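You operate a simulated robot arm through the tools that you are given. There is no shell and no other tool. Be economical: measure what you need, move in short steps, check, and stop when the job is done.

You run a simulated robot arm. Do the job below in one go: nothing can be reset, and whatever is moved stays where it is left.

Task
Drop the worn pad in the reject bin and seat the green one.

The check looks at the end state, three seconds after you hand in, the way a careful person would. Anything else that was tipped, shoved, dropped, spilled or broken makes it a failure.

Robot
A 7-joint arm with a two-finger parallel gripper, fixed in place. Base frame: the origin is at the foot of the arm, x ahead of it, y to its left, z up; the work surface is at about z = 860. Lengths are in mm, angles in rad, forces in N, time in s.
With the tool pointing down near the work surface it reaches from about 240 to 680 mm from the base axis. Its first joint turns from -1.152 to 1.152 rad. Payload 2.4 kg.
The TCP is the grasp point between the finger pads, 30 mm short of the fingertips. In the tool frame z runs along the fingers and y along their closing line. The gripper opens to 94 mm. The fingers are 28 mm wide and 10 mm thick; the gripper's body (50 by 96 mm) begins 55 mm behind the TCP.
Orientation is that of the tool frame in the base frame, as a unit quaternion [w, x, y, z]. With the fingers straight down and closing along the base's y, the tool's x points along the base's -x, its y along +y and its z along -z.

Tools
- The arm moves only by the tool move_arm. Its argument "targets" is text: rows parted by semicolons, each of 7 numbers parted by spaces: the shift along the tool's x, y, z in units of 300 mm (1.0 is 300 mm), then the turn, a rotation vector about the tool's x, y, z in units of 120 degrees (1.0 is 120 degrees), then the closure, from 0 (fully open) to 1 (shut). In form: dx dy dz rx ry rz jaw; .... A call has 1 to 12 rows; each row is the pose to reach, as a shift and turn from the pose commanded when the call began, along the tool's axes at that moment. A call with a number of a shift or a turn outside -1 to 1 is refused whole. Rows are played at 5 a second. More than 50 mm and 0.15 rad between two rows, or a gripper value outside its range, and nothing of the call is played. A pose out of reach is approached as far as the arm can. The call stops where the force on the tool passes 70 N (or 10 N more than at its start, if that is more) or the arm is blocked; 0.2 s more then pass. The fingers move at their own pace (about 153 mm/s each) and stop on an object; they squeeze with about 37 N. The grip force told is the motor's: it shows also when the fingers shut on nothing. Time passes only in rows, and 0.2 s behind the last, so rows that repeat a pose let the fingers close. The reply holds the time, the measured pose of the TCP, the force on the tool along the base axes, the opening and the grip force, in the units named above and with some noise, and new pictures: "show" is both (left out), scene, wrist or none.
- Cameras (640 x 400 px; columns grow to the right, rows downward): "scene" is fixed at [57.7, 510.1, 1433.7]; the picture's right is [-0.36, -0.93, 0.00], its down [-0.63, 0.24, -0.74] and it looks along [0.69, -0.26, -0.68] (base axes); focal length 366 px, centre (320, 200). "wrist" rides on the gripper at [76, 14, -103] in the tool frame; the picture's right is [-0.18, 0.98, 0.00], its down [-0.75, -0.14, -0.64] and it looks along [-0.63, -0.12, 0.77] (tool axes); focal length 243 px, centre (320, 200). There is no depth. A picture from a camera that has moved, and an enlarged one, comes with that camera's place and axes in the base frame and with its lens.
- zoom(camera, box): a new picture of the part [left, top, right, bottom] of that camera's present view, enlarged. It takes no simulated time.
- hand_in(): hands the job in; it is judged then, once.

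Go step by step. Nothing tells you positions but the pictures and the camera data: compare them with the known pose of the tool, close in by small moves and look again before you grip or let go. The budget is 120 turns and 170 pictures, counting those below and the enlarged ones. Unless the task says otherwise, let go and move clear before handing in, and close with one line.

The tools are called after "Call:" by a JSON object that holds its "api" and its "payload". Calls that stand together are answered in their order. move_arm: Moves the arm, as the interface text tells. Its arguments: {"type":"object","properties":{"targets":{"type":"string"},"show":{"type":"string","enum":["both","scene","wrist","none"]}},"required":["targets"]} The other tools are called the same way: zoom (camera, box) takes an enlarged picture of a part of a camera's view; hand_in () hands the job in.

At the start:

```text
time: 0.0
ee_pos: [312.5, 355.4, 1164.4]
orientation: [0.001, 0.001, 1.0, 0.0]
force: [0.4, -0.1, -0.3]
finger_gap: 94.0
gripper_force: 0.1
```

scene: 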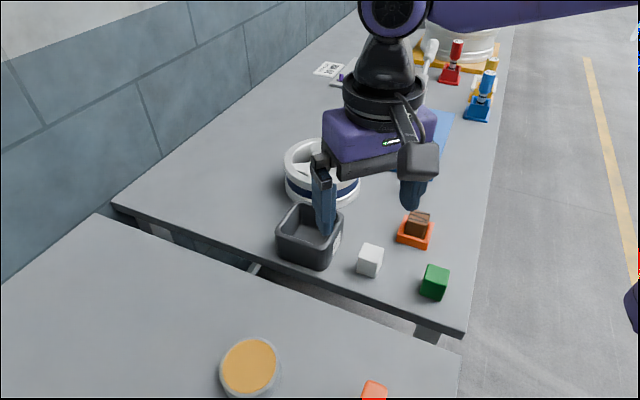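
wrist: 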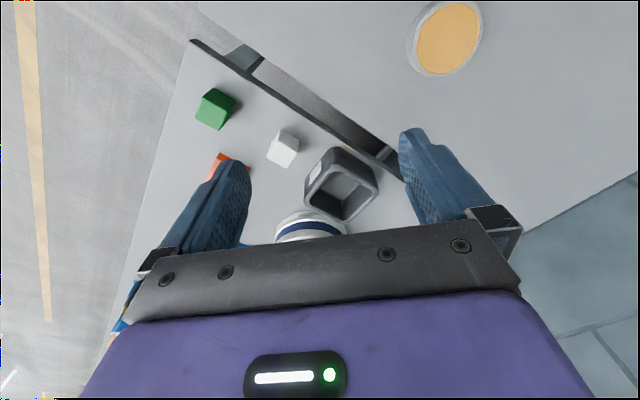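

The worn pad looks like the brown block in the orange holder, with the dark tray as the likely reject bin, plus a green block and a white one nearby. I'll zoom in to check this.

Call:
{"api": "zoom", "payload": {"camera": "scene", "box": [340, 190, 480, 310]}}

Call:
{"api": "zoom", "payload": {"camera": "scene", "box": [250, 130, 370, 290]}}

Call:
{"api": "zoom", "payload": {"camera": "wrist", "box": [170, 70, 410, 250]}}

```text
3.33 times, centred on (410, 250) of scene
camera zoom: at [57.7, 510.1, 1433.7], right [-0.36, -0.93, 0.0], down [-0.63, 0.24, -0.74], along [0.69, -0.26, -0.68], focal length 1220 px, centre (20, 33)
```

zoom: 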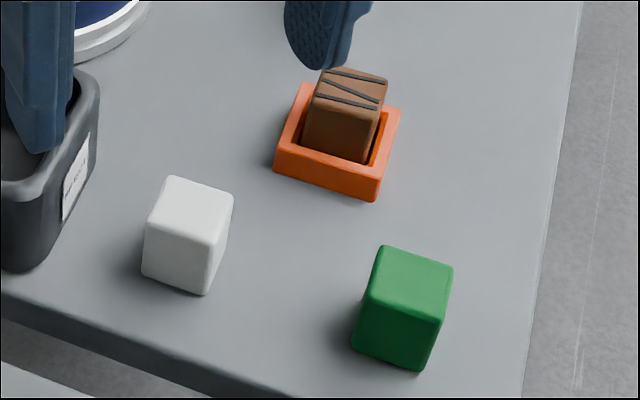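

```text
2.50 times, centred on (310, 210) of scene
camera zoom: at [57.7, 510.1, 1433.7], right [-0.36, -0.93, 0.0], down [-0.63, 0.24, -0.74], along [0.69, -0.26, -0.68], focal length 915 px, centre (345, 175)
```

zoom: 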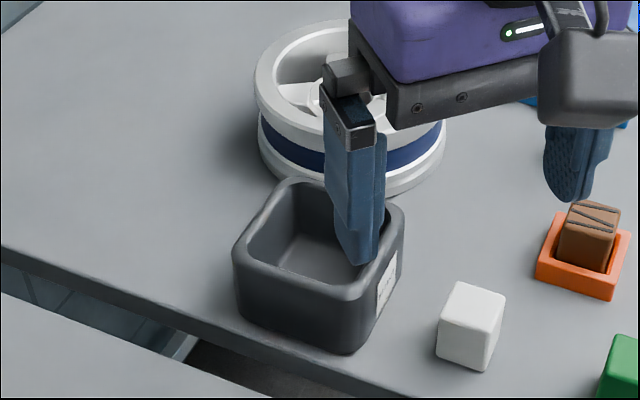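

```text
2.22 times, centred on (290, 160) of wrist
camera zoom: at [237.3, 368.4, 1268.0], right [0.18, 0.98, 0.0], down [0.75, -0.14, 0.64], along [0.63, -0.12, -0.77], focal length 539 px, centre (387, 289)
```

zoom: 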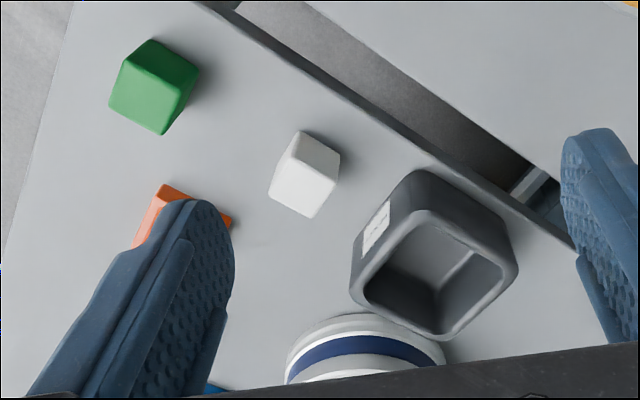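

The brown striped pad sits in the orange socket at about (464, 147). The green block is at about (345, 183), the bin at about (516, 358), and the white block is smaller and not needed. I'll move above the socket to get a better view.

Call:
{"api": "move_arm", "payload": {"targets": "-0.07 -0.099 0.078 0 0 0 0; -0.14 -0.198 0.156 0 0 0 0; -0.21 -0.297 0.234 0 0 0 0; -0.28 -0.396 0.312 0 0 0 0; -0.35 -0.495 0.39 0 0 0 0; -0.42 -0.594 0.468 0 0 0 0; -0.48 -0.693 0.52 0 0 0 0"}}

```text
time: 1.6
ee_pos: [456.5, 146.6, 1006.3]
orientation: [0.0, 0.0, 1.0, 0.0]
force: [-0.5, -1.6, -0.2]
finger_gap: 94.0
gripper_force: 0.0
camera wrist: at [381.3, 160.3, 1110.7], right [0.18, 0.98, 0.0], down [0.75, -0.14, 0.64], along [0.63, -0.12, -0.77], focal length 243 px, centre (320, 200)
```

scene: 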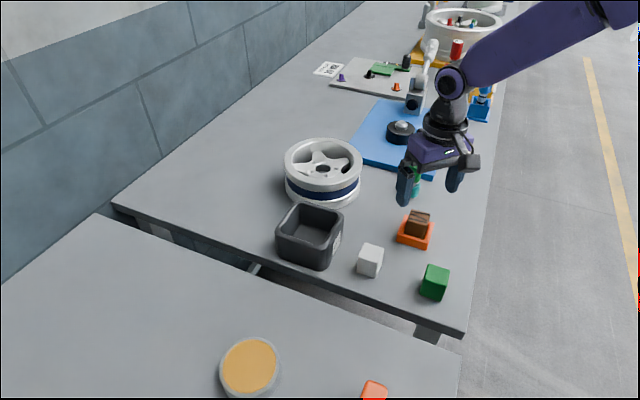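
wrist: 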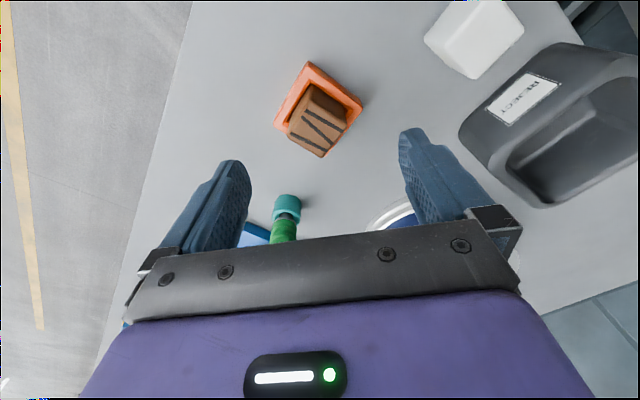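

The bin carries a "REJECT" label. A green/teal object stands beyond the socket, so I'll zoom in on it and on the socket.

Call:
{"api": "zoom", "payload": {"camera": "wrist", "box": [240, 50, 400, 250]}}

Call:
{"api": "zoom", "payload": {"camera": "scene", "box": [370, 140, 490, 260]}}

Call:
{"api": "zoom", "payload": {"camera": "wrist", "box": [270, 55, 370, 165]}}

```text
2.00 times, centred on (320, 150) of wrist
camera zoom: at [381.3, 160.3, 1110.7], right [0.18, 0.98, 0.0], down [0.75, -0.14, 0.64], along [0.63, -0.12, -0.77], focal length 485 px, centre (320, 300)
```

zoom: 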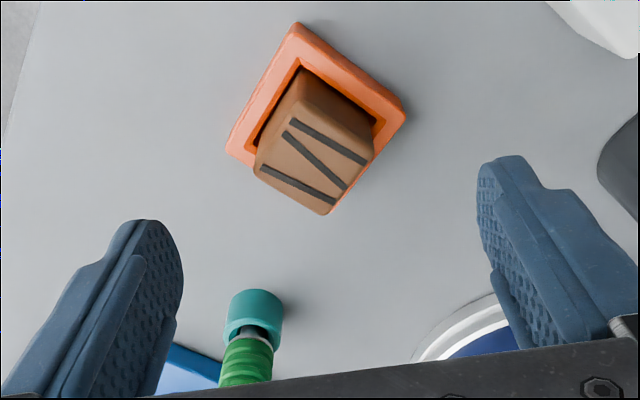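

```text
3.33 times, centred on (430, 200) of scene
camera zoom: at [57.7, 510.1, 1433.7], right [-0.36, -0.93, 0.0], down [-0.63, 0.24, -0.74], along [0.69, -0.26, -0.68], focal length 1220 px, centre (-47, 200)
```

zoom: 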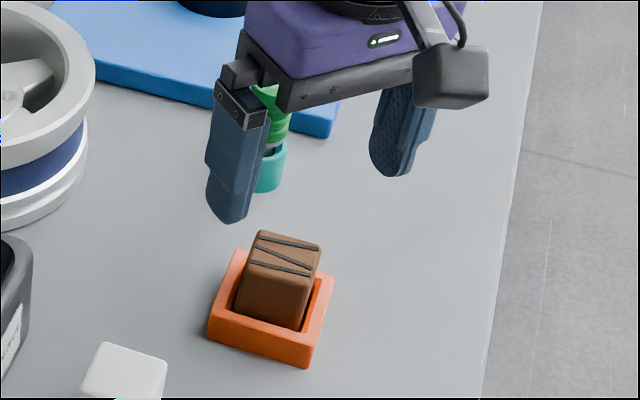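

```text
3.64 times, centred on (320, 110) of wrist
camera zoom: at [381.3, 160.3, 1110.7], right [0.18, 0.98, 0.0], down [0.75, -0.14, 0.64], along [0.63, -0.12, -0.77], focal length 882 px, centre (320, 527)
```

zoom: 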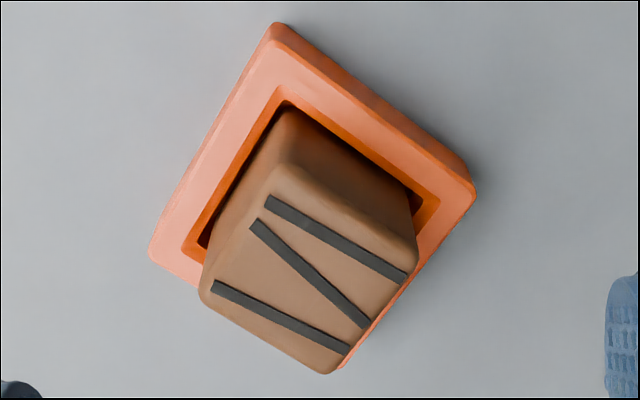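

The socket is about 62 mm square, rotated about 45° and centred near (468, 141). The pad is a block of about 40 mm with its top near z = 913. I'll turn the tool 45° and centre it over the pad.

Call:
{"api": "move_arm", "payload": {"targets": "-0.006 -0.003 0.003 0 0 0.0625 0; -0.012 -0.006 0.006 0 0 0.125 0; -0.018 -0.009 0.01 0 0 0.1875 0; -0.025 -0.012 0.013 0 0 0.25 0; -0.032 -0.015 0.016 0 0 0.3125 0; -0.038 -0.018 0.02 0 0 0.375 0; -0.038 -0.018 0.06 0 0 0.375 0; -0.038 -0.018 0.1 0 0 0.375 0"}}

```text
time: 3.4
ee_pos: [467.6, 141.0, 978.4]
orientation: [0.0, 0.382, 0.924, 0.0]
force: [-0.2, 0.4, -0.9]
finger_gap: 93.8
gripper_force: 0.0
camera wrist: at [424.5, 205.3, 1081.8], right [0.83, 0.56, 0.0], down [0.43, -0.63, 0.64], along [0.36, -0.53, -0.77], focal length 243 px, centre (320, 200)
```

scene: 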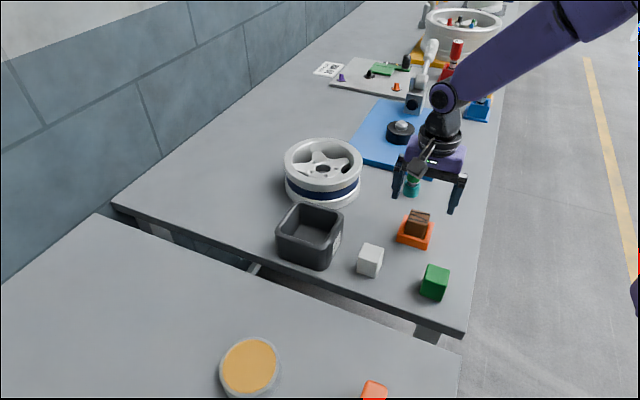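
wrist: 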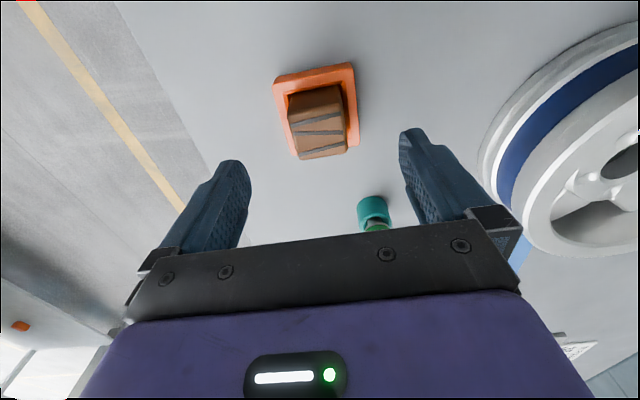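

Call:
{"api": "zoom", "payload": {"camera": "wrist", "box": [260, 50, 380, 170]}}

Call:
{"api": "zoom", "payload": {"camera": "scene", "box": [380, 150, 480, 260]}}

```text
3.33 times, centred on (320, 110) of wrist
camera zoom: at [424.5, 205.3, 1081.8], right [0.83, 0.56, 0.0], down [0.43, -0.63, 0.64], along [0.36, -0.53, -0.77], focal length 809 px, centre (320, 500)
```

zoom: 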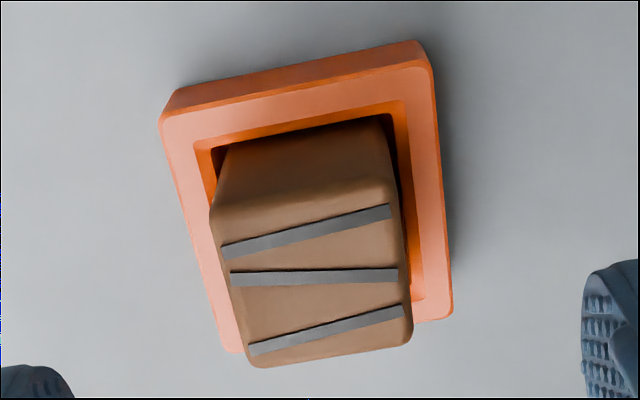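

```text
3.64 times, centred on (430, 205) of scene
camera zoom: at [57.7, 510.1, 1433.7], right [-0.36, -0.93, 0.0], down [-0.63, 0.24, -0.74], along [0.69, -0.26, -0.68], focal length 1330 px, centre (-80, 182)
```

zoom: 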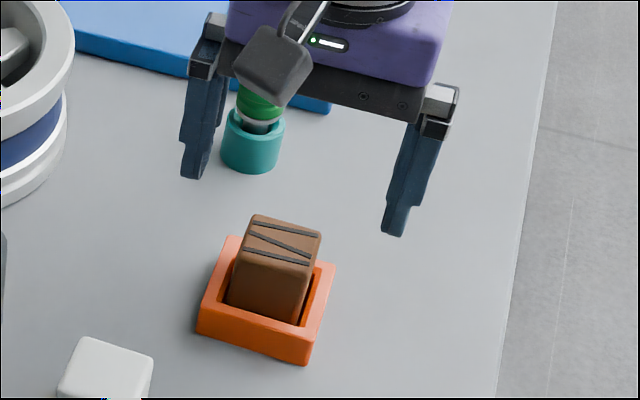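

The tool is centred over the pad to within about 1 mm. I'll lower until the fingertips are just above the rim, then close.

Call:
{"api": "move_arm", "payload": {"targets": "0 0 0.1 0 0 0 0; 0 0 0.16 0 0 0 0; 0 0 0.205 0 0 0 0; 0 0 0.205 0 0 0 0.3"}}

```text
time: 4.4
ee_pos: [468.0, 142.2, 917.8]
orientation: [-0.001, 0.383, 0.924, 0.0]
force: [-0.4, -0.6, 0.1]
finger_gap: 66.0
gripper_force: 0.1
camera wrist: at [424.3, 205.2, 1021.0], right [0.83, 0.56, 0.0], down [0.43, -0.63, 0.64], along [0.36, -0.53, -0.77], focal length 243 px, centre (320, 200)
```

scene: 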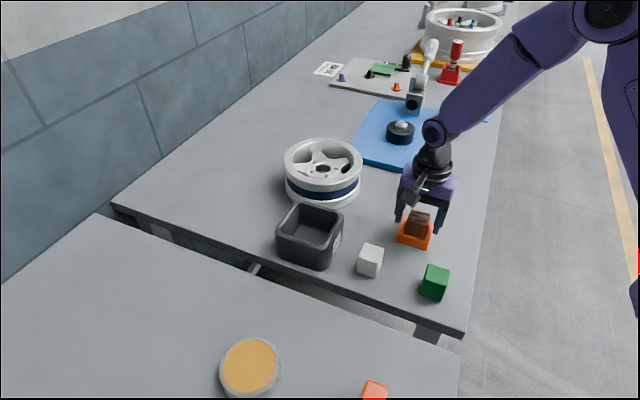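
wrist: 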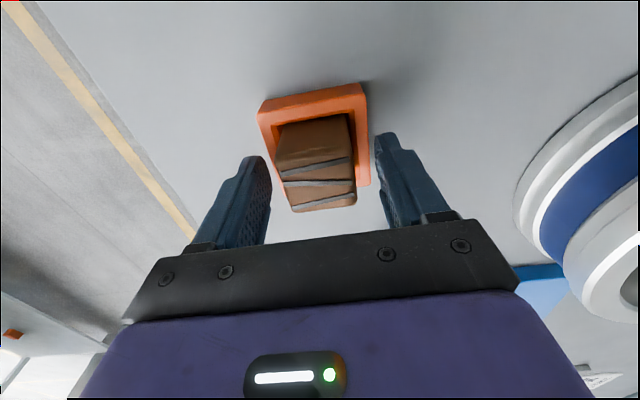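

Call:
{"api": "zoom", "payload": {"camera": "wrist", "box": [220, 70, 440, 230]}}

Call:
{"api": "zoom", "payload": {"camera": "scene", "box": [380, 170, 470, 260]}}

```text
2.50 times, centred on (330, 150) of wrist
camera zoom: at [424.3, 205.2, 1021.0], right [0.83, 0.56, 0.0], down [0.43, -0.63, 0.64], along [0.36, -0.53, -0.77], focal length 606 px, centre (295, 325)
```

zoom: 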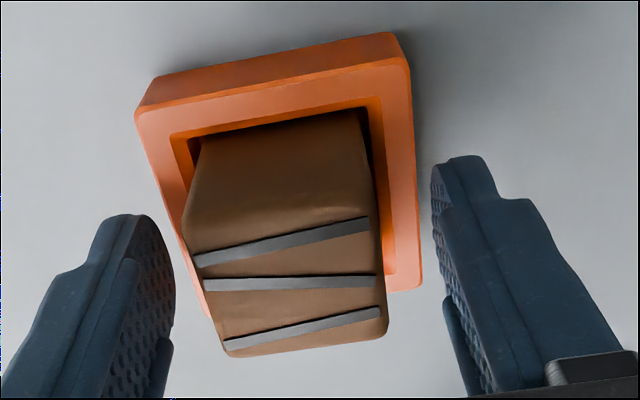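

```text
4.44 times, centred on (425, 215) of scene
camera zoom: at [57.7, 510.1, 1433.7], right [-0.36, -0.93, 0.0], down [-0.63, 0.24, -0.74], along [0.69, -0.26, -0.68], focal length 1626 px, centre (-147, 133)
```

zoom: 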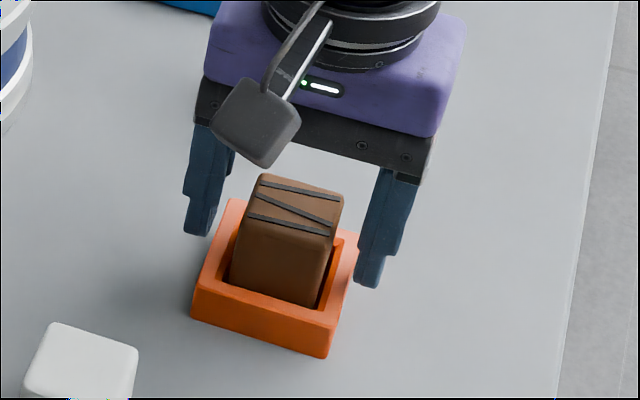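

The fingers straddle the pad evenly and sit above the rim, so I'll close on it.

Call:
{"api": "move_arm", "payload": {"targets": "0 0 0 0 0 0 0.6; 0 0 0 0 0 0 1; 0 0 0 0 0 0 1"}}

```text
time: 5.2
ee_pos: [467.8, 140.5, 917.8]
orientation: [0.001, 0.382, 0.924, -0.001]
force: [-3.6, -4.3, 0.1]
finger_gap: 43.9
gripper_force: 36.6
camera wrist: at [424.1, 204.8, 1021.1], right [0.83, 0.56, 0.0], down [0.43, -0.63, 0.64], along [0.36, -0.53, -0.77], focal length 243 px, centre (320, 200)
```

scene: 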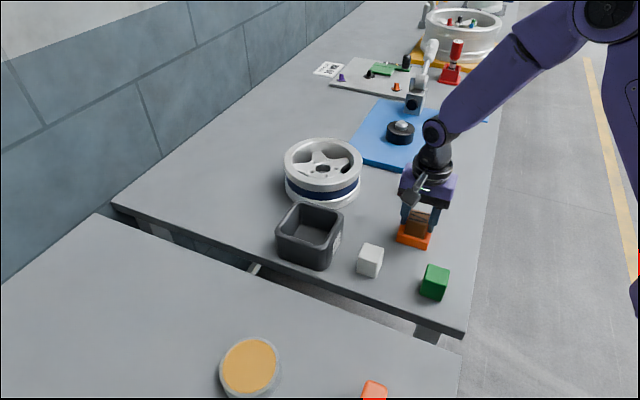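
wrist: 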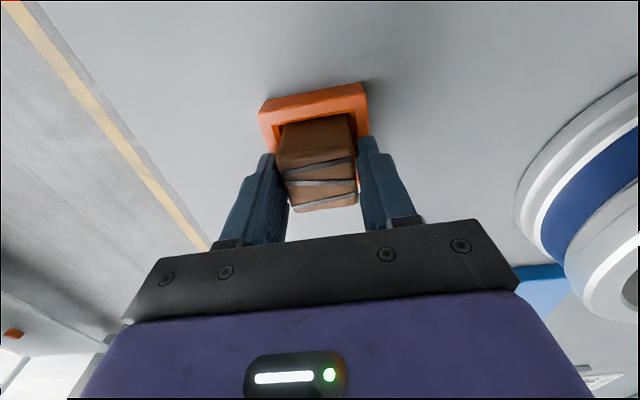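

I'm gripping the pad at 43.9 mm, with a small side force. I'll lift it slowly.

Call:
{"api": "move_arm", "payload": {"targets": "0 0 -0.02 0 0 0 1; 0 0 -0.05 0 0 0 1; 0 0 -0.1 0 0 0 1; 0 0 -0.18 0 0 0 1; 0 0 -0.26 0 0 0 1"}}

```text
time: 6.4
ee_pos: [468.5, 141.8, 995.7]
orientation: [-0.001, 0.383, 0.924, 0.0]
force: [0.2, 0.8, -0.6]
finger_gap: 39.0
gripper_force: 36.7
camera wrist: at [425.9, 204.5, 1098.6], right [0.83, 0.56, 0.0], down [0.43, -0.63, 0.64], along [0.36, -0.53, -0.77], focal length 243 px, centre (320, 200)
```

scene: 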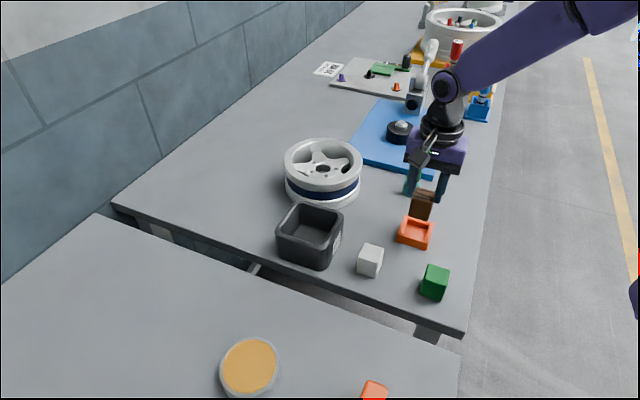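
wrist: 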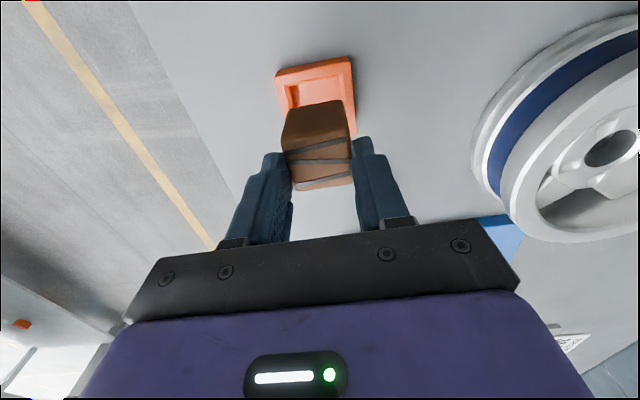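

The pad is up, though the gap settled at 39 mm. I'll check the grip and whether the socket is undisturbed.

Call:
{"api": "zoom", "payload": {"camera": "scene", "box": [380, 150, 480, 260]}}

Call:
{"api": "zoom", "payload": {"camera": "wrist", "box": [220, 40, 420, 220]}}

Call:
{"api": "zoom", "payload": {"camera": "scene", "box": [260, 190, 400, 290]}}

```text
3.64 times, centred on (430, 205) of scene
camera zoom: at [57.7, 510.1, 1433.7], right [-0.36, -0.93, 0.0], down [-0.63, 0.24, -0.74], along [0.69, -0.26, -0.68], focal length 1330 px, centre (-80, 182)
```

zoom: 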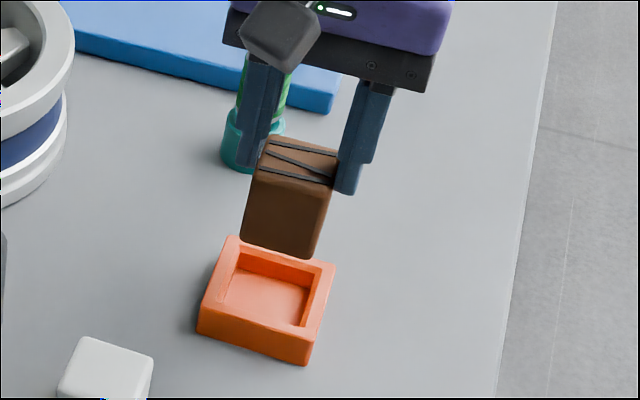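

```text
2.22 times, centred on (320, 130) of wrist
camera zoom: at [425.9, 204.5, 1098.6], right [0.83, 0.56, 0.0], down [0.43, -0.63, 0.64], along [0.36, -0.53, -0.77], focal length 539 px, centre (320, 356)
```

zoom: 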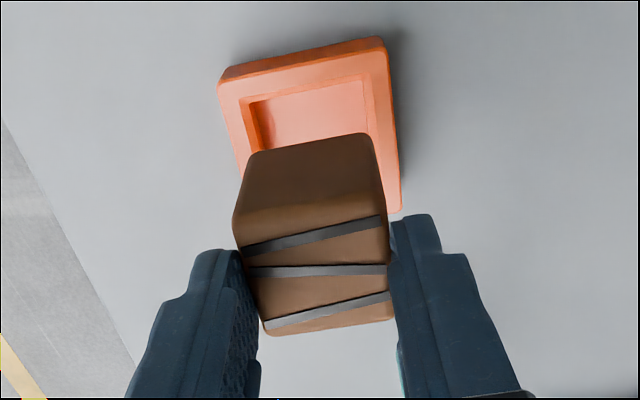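

```text
4.00 times, centred on (330, 240) of scene
camera zoom: at [57.7, 510.1, 1433.7], right [-0.36, -0.93, 0.0], down [-0.63, 0.24, -0.74], along [0.69, -0.26, -0.68], focal length 1464 px, centre (280, 40)
```

zoom: 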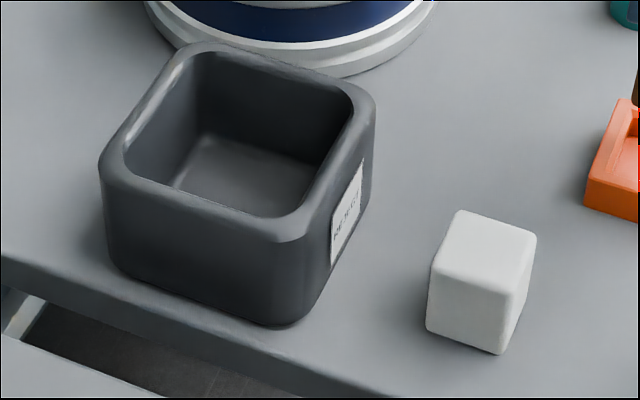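

The socket hasn't moved and the pad is held. The bin is centred at about (520, 356) with its rim near z = 923, also rotated 45° with an opening of about 80 mm. I'll carry the pad there at a safe height.

Call:
{"api": "move_arm", "payload": {"targets": "0 0 -0.06 0 0 0 1; 0.064 0.104 -0.06 0 0 0 1; 0.128 0.209 -0.06 0 0 0 1; 0.192 0.313 -0.06 0 0 0 1; 0.255 0.417 -0.06 0 0 0 1; 0.319 0.522 -0.06 0 0 0 1; 0.383 0.626 -0.06 0 0 0 1; 0.383 0.626 -0.06 0 0 0 1"}}

```text
time: 8.2
ee_pos: [522.0, 355.4, 1014.4]
orientation: [-0.001, 0.383, 0.924, 0.0]
force: [0.3, 1.0, -1.3]
finger_gap: 38.9
gripper_force: 37.4
camera wrist: at [478.2, 419.7, 1117.3], right [0.83, 0.56, 0.0], down [0.43, -0.63, 0.64], along [0.36, -0.53, -0.77], focal length 243 px, centre (320, 200)
```

scene: 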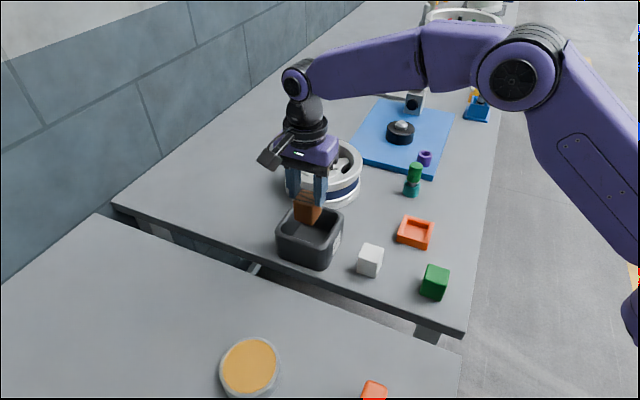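
wrist: 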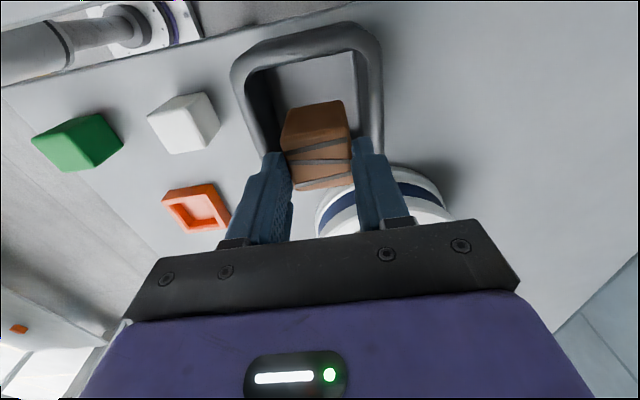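

The pad is over the bin. I'll shift about 5 mm to centre it, then lower until the fingertips are just above the rim.

Call:
{"api": "move_arm", "payload": {"targets": "0.007 -0.0165 0.06 0 0 0 1; 0.007 -0.0165 0.12 0 0 0 1; 0.007 -0.0165 0.17 0 0 0 1; 0.007 -0.0165 0.18 0 0 0 1"}}

Call:
{"api": "zoom", "payload": {"camera": "scene", "box": [250, 150, 370, 280]}}

Call:
{"api": "zoom", "payload": {"camera": "wrist", "box": [200, 0, 440, 240]}}

```text
time: 9.2
ee_pos: [516.8, 352.1, 958.5]
orientation: [0.001, 0.383, 0.924, 0.0]
force: [-0.1, 0.1, -0.5]
finger_gap: 39.4
gripper_force: 36.6
camera wrist: at [473.3, 416.8, 1061.9], right [0.83, 0.56, 0.0], down [0.43, -0.63, 0.64], along [0.36, -0.53, -0.77], focal length 243 px, centre (320, 200)
```

scene: 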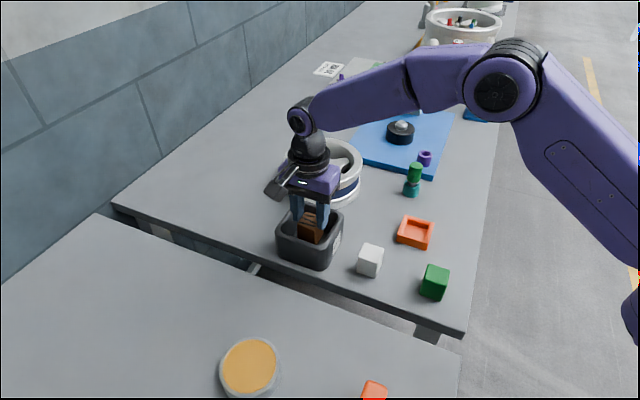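
wrist: 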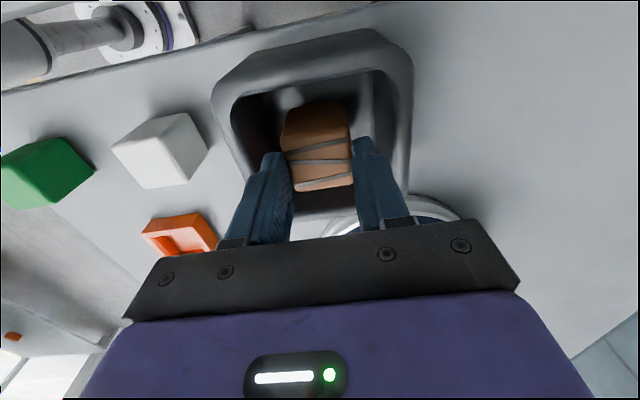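

```text
3.08 times, centred on (310, 215) of scene
camera zoom: at [57.7, 510.2, 1433.7], right [-0.36, -0.93, 0.0], down [-0.63, 0.24, -0.74], along [0.69, -0.26, -0.68], focal length 1126 px, centre (351, 154)
```

zoom: 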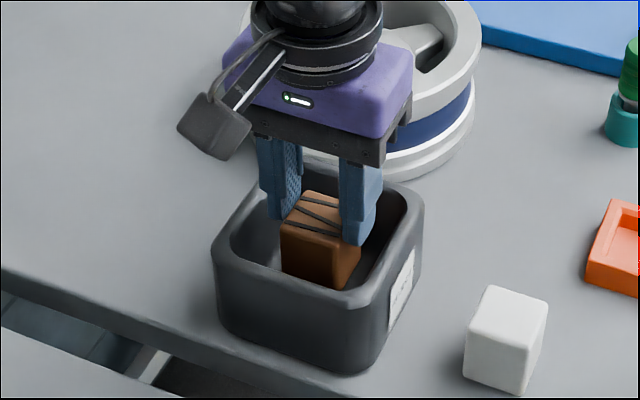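

```text
1.67 times, centred on (320, 120) of wrist
camera zoom: at [473.3, 416.8, 1061.9], right [0.83, 0.56, 0.0], down [0.43, -0.63, 0.64], along [0.36, -0.53, -0.77], focal length 404 px, centre (320, 333)
```

zoom: 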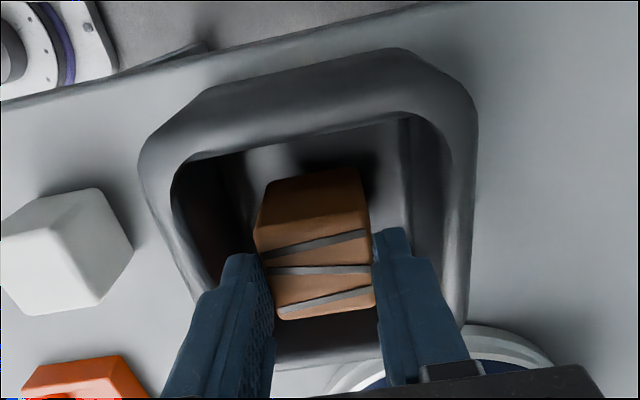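

The pad is well inside the walls. I'll lower another 12 mm, open just enough to let it go, and back straight up.

Call:
{"api": "move_arm", "payload": {"targets": "0 0 0.04 0 0 0 1; 0 0 0.04 0 0 0 0.48; 0 0 0.04 0 0 0 0.48; 0 0 0.04 0 0 0 0.48; 0 0 -0.05 0 0 0 0.48; 0 0 -0.15 0 0 0 0.48; 0 0 -0.25 0 0 0 0.48"}}

Call:
{"api": "zoom", "payload": {"camera": "scene", "box": [250, 150, 370, 280]}}

Call:
{"api": "zoom", "payload": {"camera": "scene", "box": [380, 200, 470, 310]}}

```text
time: 10.8
ee_pos: [514.9, 353.3, 1034.4]
orientation: [-0.001, 0.384, 0.923, 0.0]
force: [0.3, -0.1, 0.7]
finger_gap: 49.1
gripper_force: 0.0
camera wrist: at [471.6, 418.3, 1137.5], right [0.83, 0.56, 0.0], down [0.43, -0.63, 0.64], along [0.36, -0.53, -0.77], focal length 243 px, centre (320, 200)
```

scene: 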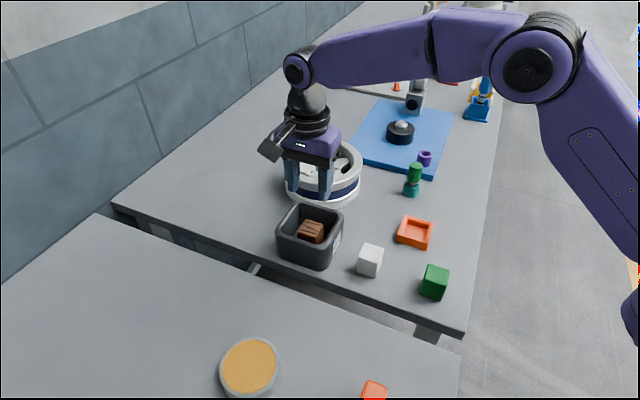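
wrist: 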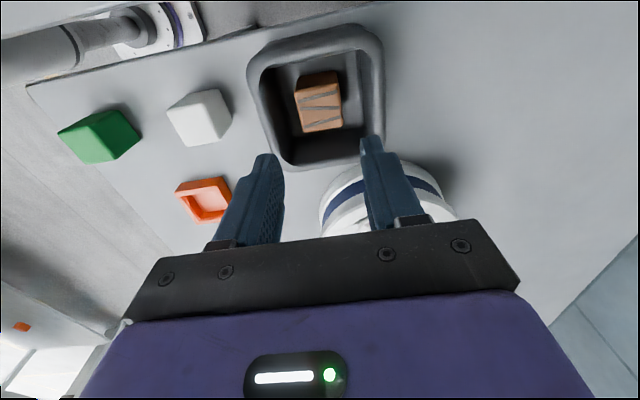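

```text
3.08 times, centred on (310, 215) of scene
camera zoom: at [57.7, 510.1, 1433.7], right [-0.36, -0.93, 0.0], down [-0.63, 0.24, -0.74], along [0.69, -0.26, -0.68], focal length 1126 px, centre (351, 154)
```

zoom: 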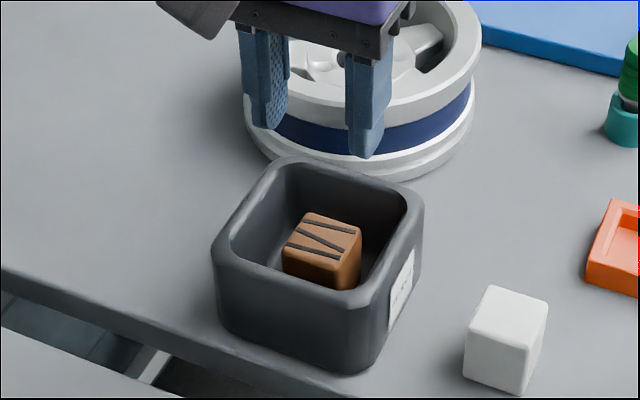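

```text
3.64 times, centred on (425, 255) of scene
camera zoom: at [57.7, 510.1, 1433.7], right [-0.36, -0.93, 0.0], down [-0.63, 0.24, -0.74], along [0.69, -0.26, -0.68], focal length 1330 px, centre (-62, 0)
```

zoom: 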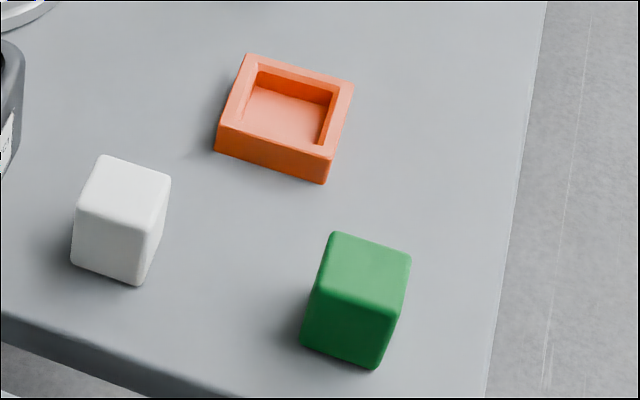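

The pad is in the bin. The green block is at about (342, 187), 45 mm tall and also rotated 45°. I'll move above it.

Call:
{"api": "move_arm", "payload": {"targets": "0.003 -0.133 0 0 0 0 0.3; 0.006 -0.267 0 0 0 0 0; 0.008 -0.4 0 0 0 0 0; 0.011 -0.533 0 0 0 0 0; 0.014 -0.667 0.03 0 0 0 0; 0.0165 -0.8 0.08 0 0 0 0; 0.0165 -0.8 0.165 0 0 0 0; 0.0165 -0.8 0.165 0 0 0 0"}}

Call:
{"api": "zoom", "payload": {"camera": "wrist", "box": [240, 40, 400, 180]}}

```text
time: 12.6
ee_pos: [344.4, 187.9, 984.1]
orientation: [0.0, 0.383, 0.924, 0.001]
force: [-0.1, -0.2, 0.5]
finger_gap: 93.8
gripper_force: 0.1
camera wrist: at [301.1, 251.1, 1087.9], right [0.83, 0.56, 0.0], down [0.43, -0.63, 0.64], along [0.36, -0.53, -0.77], focal length 243 px, centre (320, 200)
```

scene: 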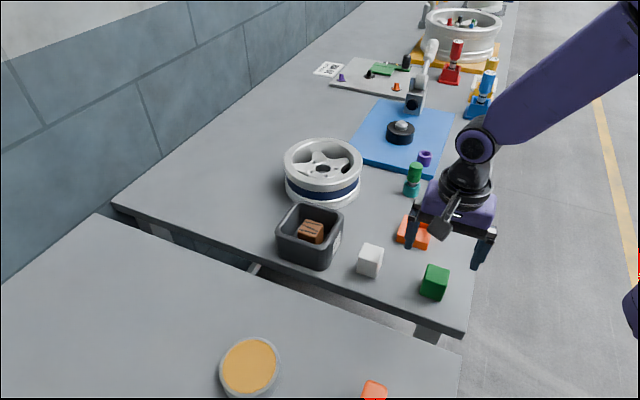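
wrist: 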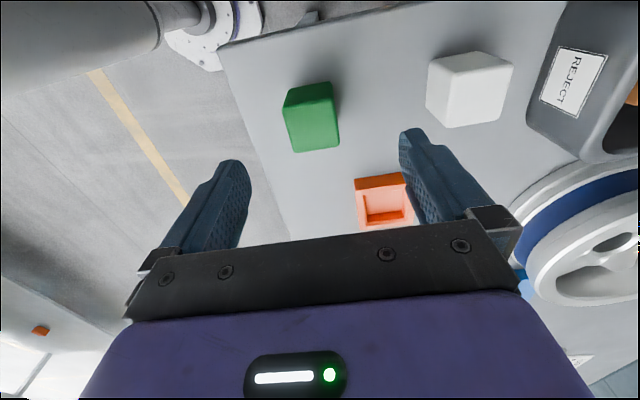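

```text
2.86 times, centred on (320, 110) of wrist
camera zoom: at [301.1, 251.1, 1087.9], right [0.83, 0.56, 0.0], down [0.43, -0.63, 0.64], along [0.36, -0.53, -0.77], focal length 693 px, centre (320, 457)
```

zoom: 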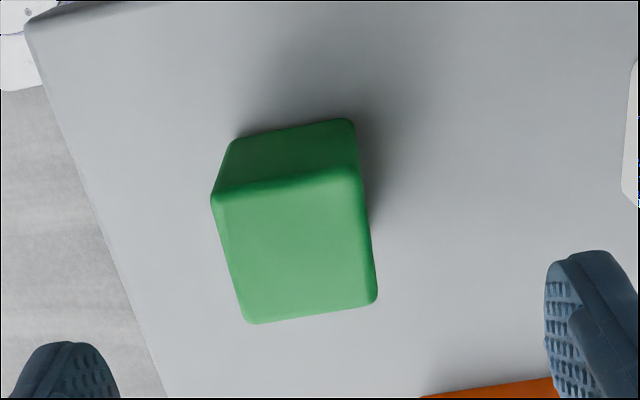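

The green block is centred near (341, 183) with its edges at 45°. I'll centre over it and lower.

Call:
{"api": "move_arm", "payload": {"targets": "-0.0035 -0.0195 0 0 0 0 0; -0.0035 -0.0195 0.08 0 0 0 0; -0.0035 -0.0195 0.16 0 0 0 0; -0.0035 -0.0195 0.245 0 0 0 0; -0.0035 -0.0195 0.245 0 0 0 0.3"}}

Call:
{"api": "zoom", "payload": {"camera": "wrist", "box": [220, 70, 440, 230]}}

Call:
{"api": "zoom", "payload": {"camera": "scene", "box": [380, 210, 490, 320]}}

```text
time: 13.8
ee_pos: [340.2, 181.2, 911.8]
orientation: [0.0, 0.383, 0.924, 0.0]
force: [-0.1, 0.0, 0.4]
finger_gap: 65.7
gripper_force: 0.0
camera wrist: at [296.4, 245.1, 1014.3], right [0.83, 0.56, 0.0], down [0.43, -0.63, 0.64], along [0.36, -0.53, -0.77], focal length 243 px, centre (320, 200)
```

scene: 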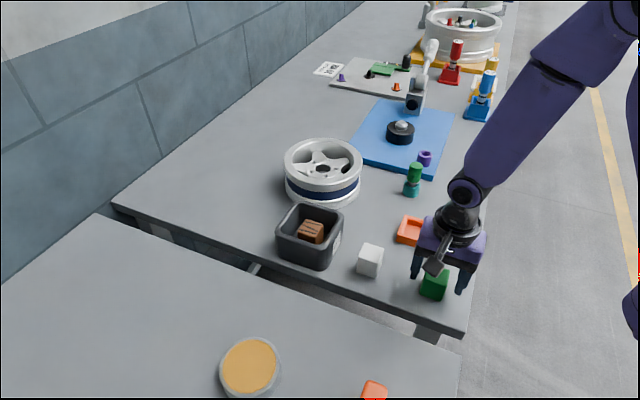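
wrist: 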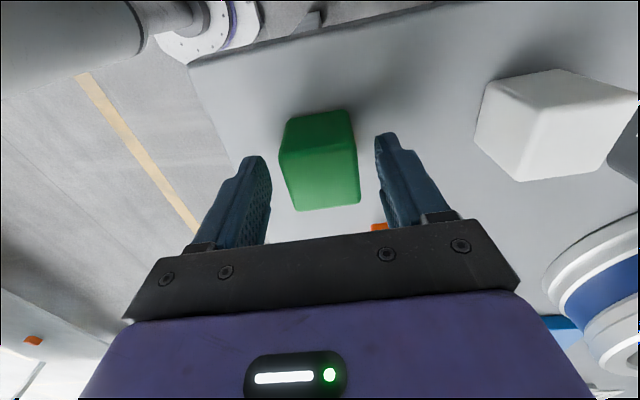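

```text
2.50 times, centred on (330, 150) of wrist
camera zoom: at [296.4, 245.1, 1014.3], right [0.83, 0.56, 0.0], down [0.43, -0.63, 0.64], along [0.36, -0.53, -0.77], focal length 606 px, centre (295, 325)
```

zoom: 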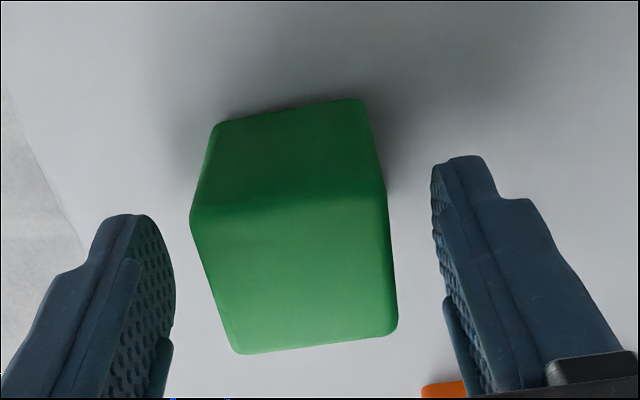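

```text
3.64 times, centred on (435, 265) of scene
camera zoom: at [57.7, 510.1, 1433.7], right [-0.36, -0.93, 0.0], down [-0.63, 0.24, -0.74], along [0.69, -0.26, -0.68], focal length 1330 px, centre (-98, -36)
```

zoom: 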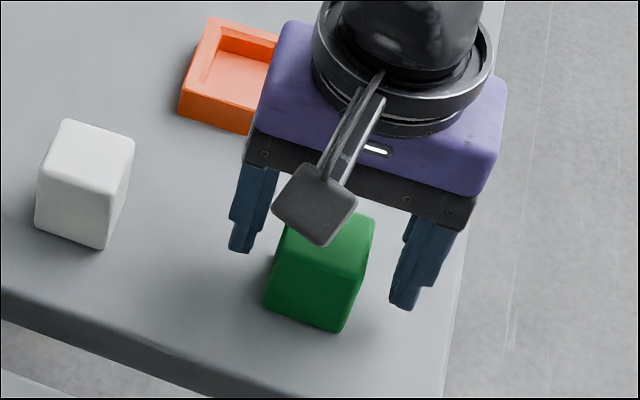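

It's centred between the fingers, so I'll close and lift a little.

Call:
{"api": "move_arm", "payload": {"targets": "0 0 0 0 0 0 0.5; 0 0 0 0 0 0 1; 0 0 0 0 0 0 1; 0 0 0 0 0 0 1; 0 0 -0.04 0 0 0 1; 0 0 -0.12 0 0 0 1; 0 0 -0.2 0 0 0 1; 0 0 -0.2 0 0 0 1"}}

Call:
{"api": "zoom", "payload": {"camera": "wrist", "box": [220, 70, 440, 230]}}

Call:
{"api": "zoom", "payload": {"camera": "scene", "box": [380, 190, 500, 310]}}

```text
time: 15.6
ee_pos: [339.2, 183.4, 970.2]
orientation: [0.001, 0.383, 0.924, 0.0]
force: [0.9, 0.1, -0.6]
finger_gap: 43.7
gripper_force: 37.0
camera wrist: at [296.1, 247.4, 1073.9], right [0.83, 0.56, 0.0], down [0.43, -0.63, 0.64], along [0.36, -0.53, -0.77], focal length 243 px, centre (320, 200)
```

scene: 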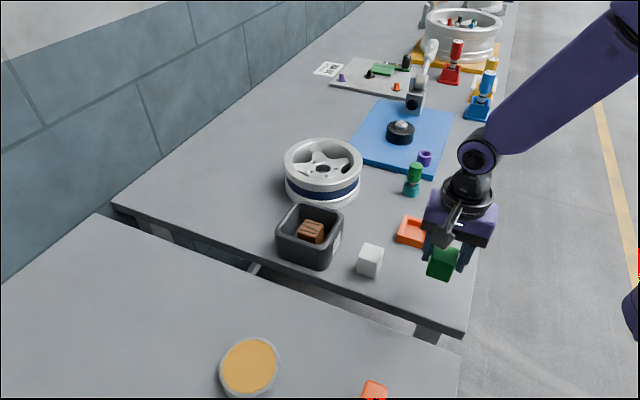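
wrist: 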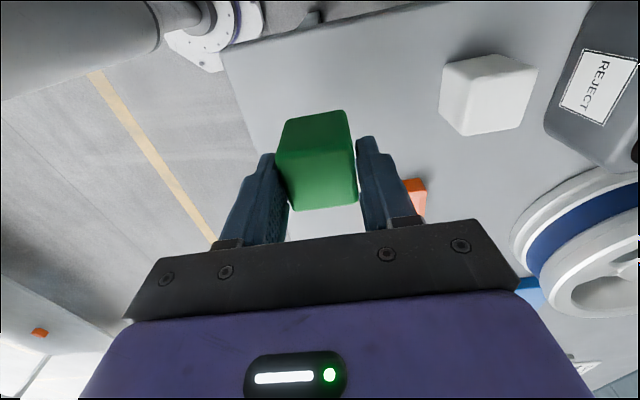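

```text
2.50 times, centred on (330, 150) of wrist
camera zoom: at [296.1, 247.4, 1073.9], right [0.83, 0.56, 0.0], down [0.43, -0.63, 0.64], along [0.36, -0.53, -0.77], focal length 606 px, centre (295, 325)
```

zoom: 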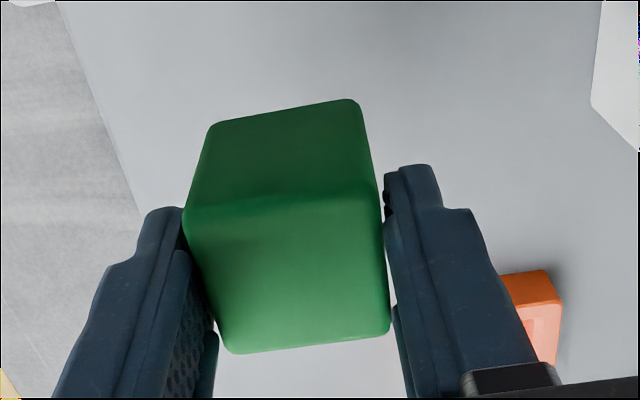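

```text
3.33 times, centred on (440, 250) of scene
camera zoom: at [57.7, 510.1, 1433.7], right [-0.36, -0.93, 0.0], down [-0.63, 0.24, -0.74], along [0.69, -0.26, -0.68], focal length 1220 px, centre (-80, 33)
```

zoom: 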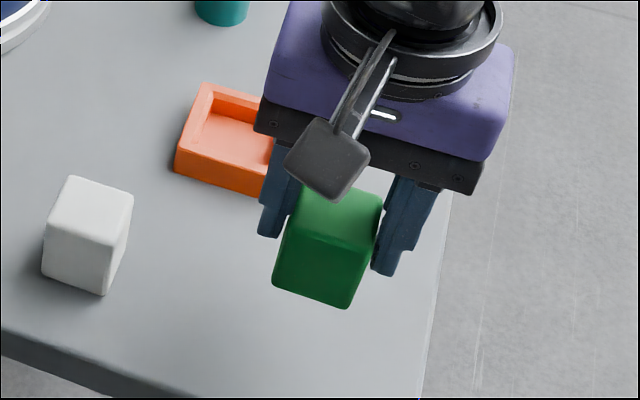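

The green block is held at 43.7 mm. I'll carry it to just above the socket and check alignment there.

Call:
{"api": "move_arm", "payload": {"targets": "-0.1 0.05 -0.03 0 0 0 1; -0.2 0.1 -0.03 0 0 0 1; -0.3 0.15 -0.03 0 0 0 1; -0.402 0.202 -0.03 0 0 0 1; -0.402 0.202 0 0 0 0 1; -0.402 0.202 0.04 0 0 0 1; -0.402 0.202 0.04 0 0 0 1"}}

Call:
{"api": "zoom", "payload": {"camera": "wrist", "box": [220, 60, 440, 220]}}

Call:
{"api": "zoom", "payload": {"camera": "scene", "box": [380, 180, 470, 260]}}

```text
time: 17.2
ee_pos: [466.3, 139.3, 959.0]
orientation: [0.0, 0.383, 0.924, 0.0]
force: [0.1, 0.8, -0.4]
finger_gap: 43.4
gripper_force: 36.8
camera wrist: at [423.4, 203.4, 1062.7], right [0.83, 0.56, 0.0], down [0.43, -0.63, 0.64], along [0.36, -0.53, -0.77], focal length 243 px, centre (320, 200)
```

scene: 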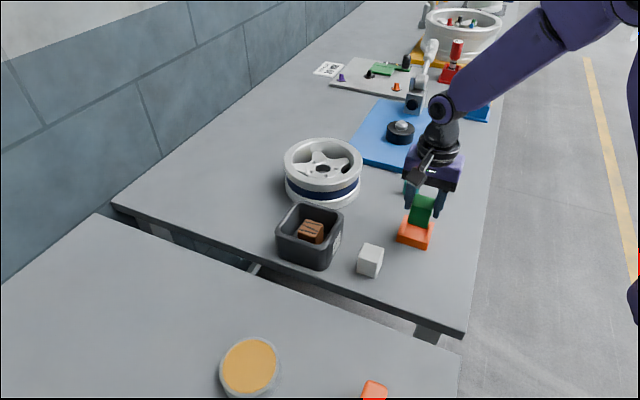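
wrist: 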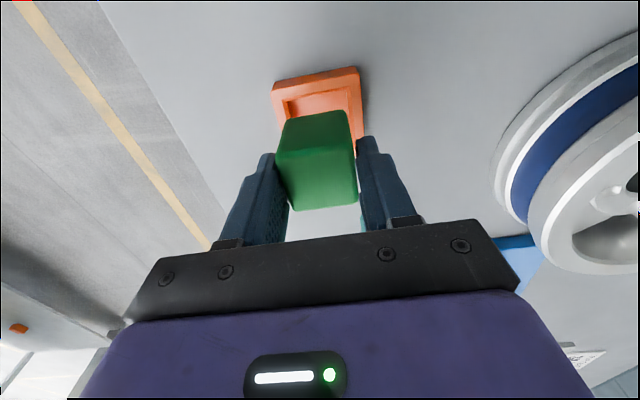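

```text
2.50 times, centred on (330, 140) of wrist
camera zoom: at [423.4, 203.4, 1062.7], right [0.83, 0.56, 0.0], down [0.43, -0.63, 0.64], along [0.36, -0.53, -0.77], focal length 606 px, centre (295, 350)
```

zoom: 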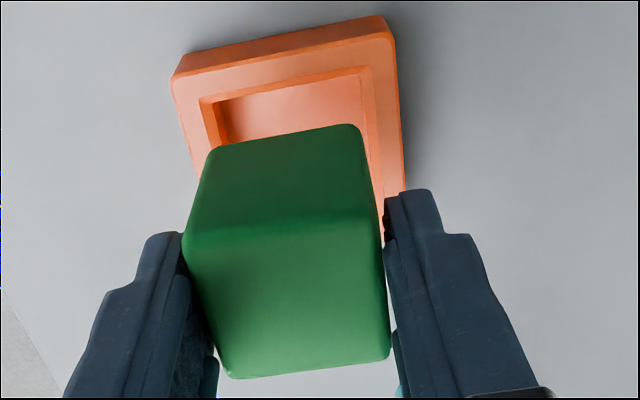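

```text
5.00 times, centred on (425, 220) of scene
camera zoom: at [57.7, 510.1, 1433.7], right [-0.36, -0.93, 0.0], down [-0.63, 0.24, -0.74], along [0.69, -0.26, -0.68], focal length 1829 px, centre (-205, 100)
```

zoom: 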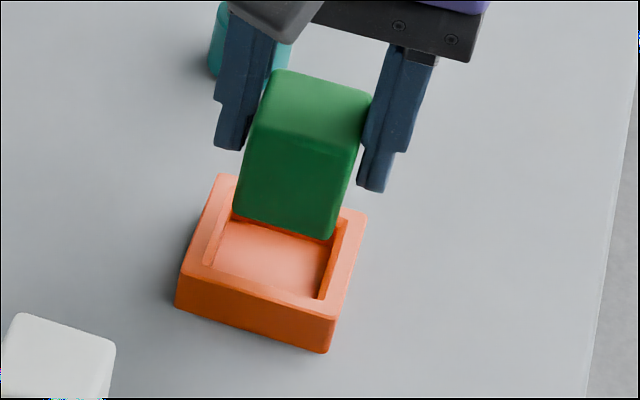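

The block is centred over the opening to within about 1 mm, with about 2–4 mm clearance per side. I'll lower it in stages and watch the force.

Call:
{"api": "move_arm", "payload": {"targets": "0 0.003 0.03 0 0 0 1; 0 0.003 0.06 0 0 0 1; 0 0.003 0.08 0 0 0 1; 0 0.003 0.1 0 0 0 1"}}

Call:
{"api": "zoom", "payload": {"camera": "wrist", "box": [220, 60, 440, 220]}}

Call:
{"api": "zoom", "payload": {"camera": "scene", "box": [380, 180, 470, 260]}}

```text
time: 18.2
ee_pos: [467.3, 141.4, 930.3]
orientation: [0.0, 0.382, 0.924, 0.0]
force: [-0.2, -0.5, -1.2]
finger_gap: 43.8
gripper_force: 36.6
camera wrist: at [423.8, 204.3, 1032.8], right [0.83, 0.56, 0.0], down [0.43, -0.63, 0.64], along [0.36, -0.53, -0.77], focal length 243 px, centre (320, 200)
```

scene: 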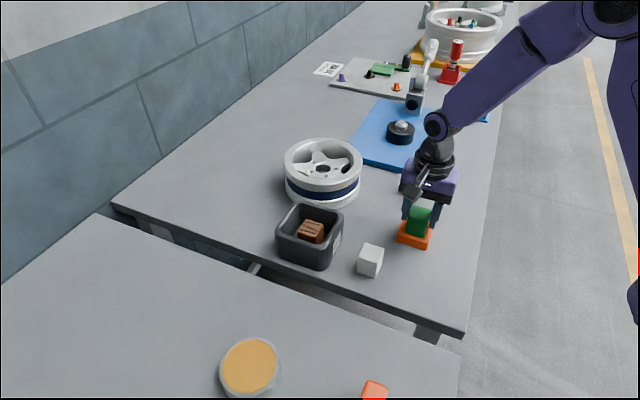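
wrist: 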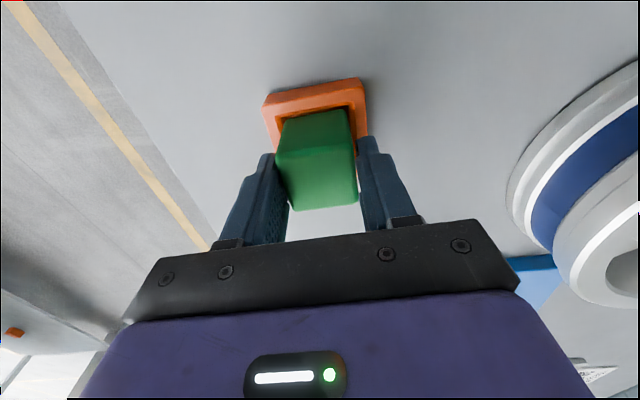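

```text
2.50 times, centred on (330, 140) of wrist
camera zoom: at [423.8, 204.3, 1032.8], right [0.83, 0.56, 0.0], down [0.43, -0.63, 0.64], along [0.36, -0.53, -0.77], focal length 606 px, centre (295, 350)
```

zoom: 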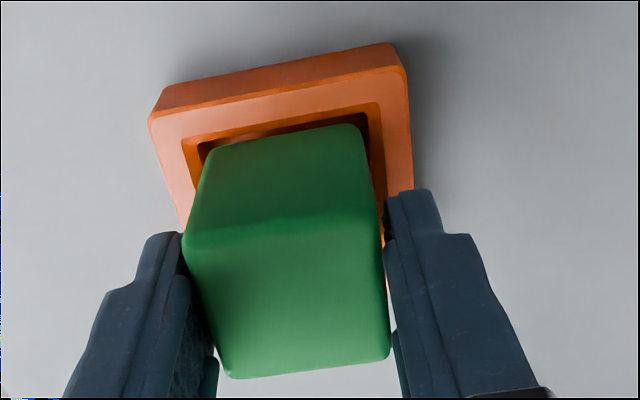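

```text
5.00 times, centred on (425, 220) of scene
camera zoom: at [57.7, 510.1, 1433.7], right [-0.36, -0.93, 0.0], down [-0.63, 0.24, -0.74], along [0.69, -0.26, -0.68], focal length 1829 px, centre (-205, 100)
```

zoom: 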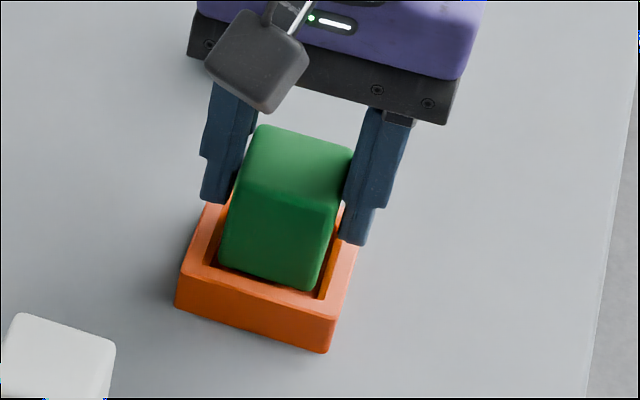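

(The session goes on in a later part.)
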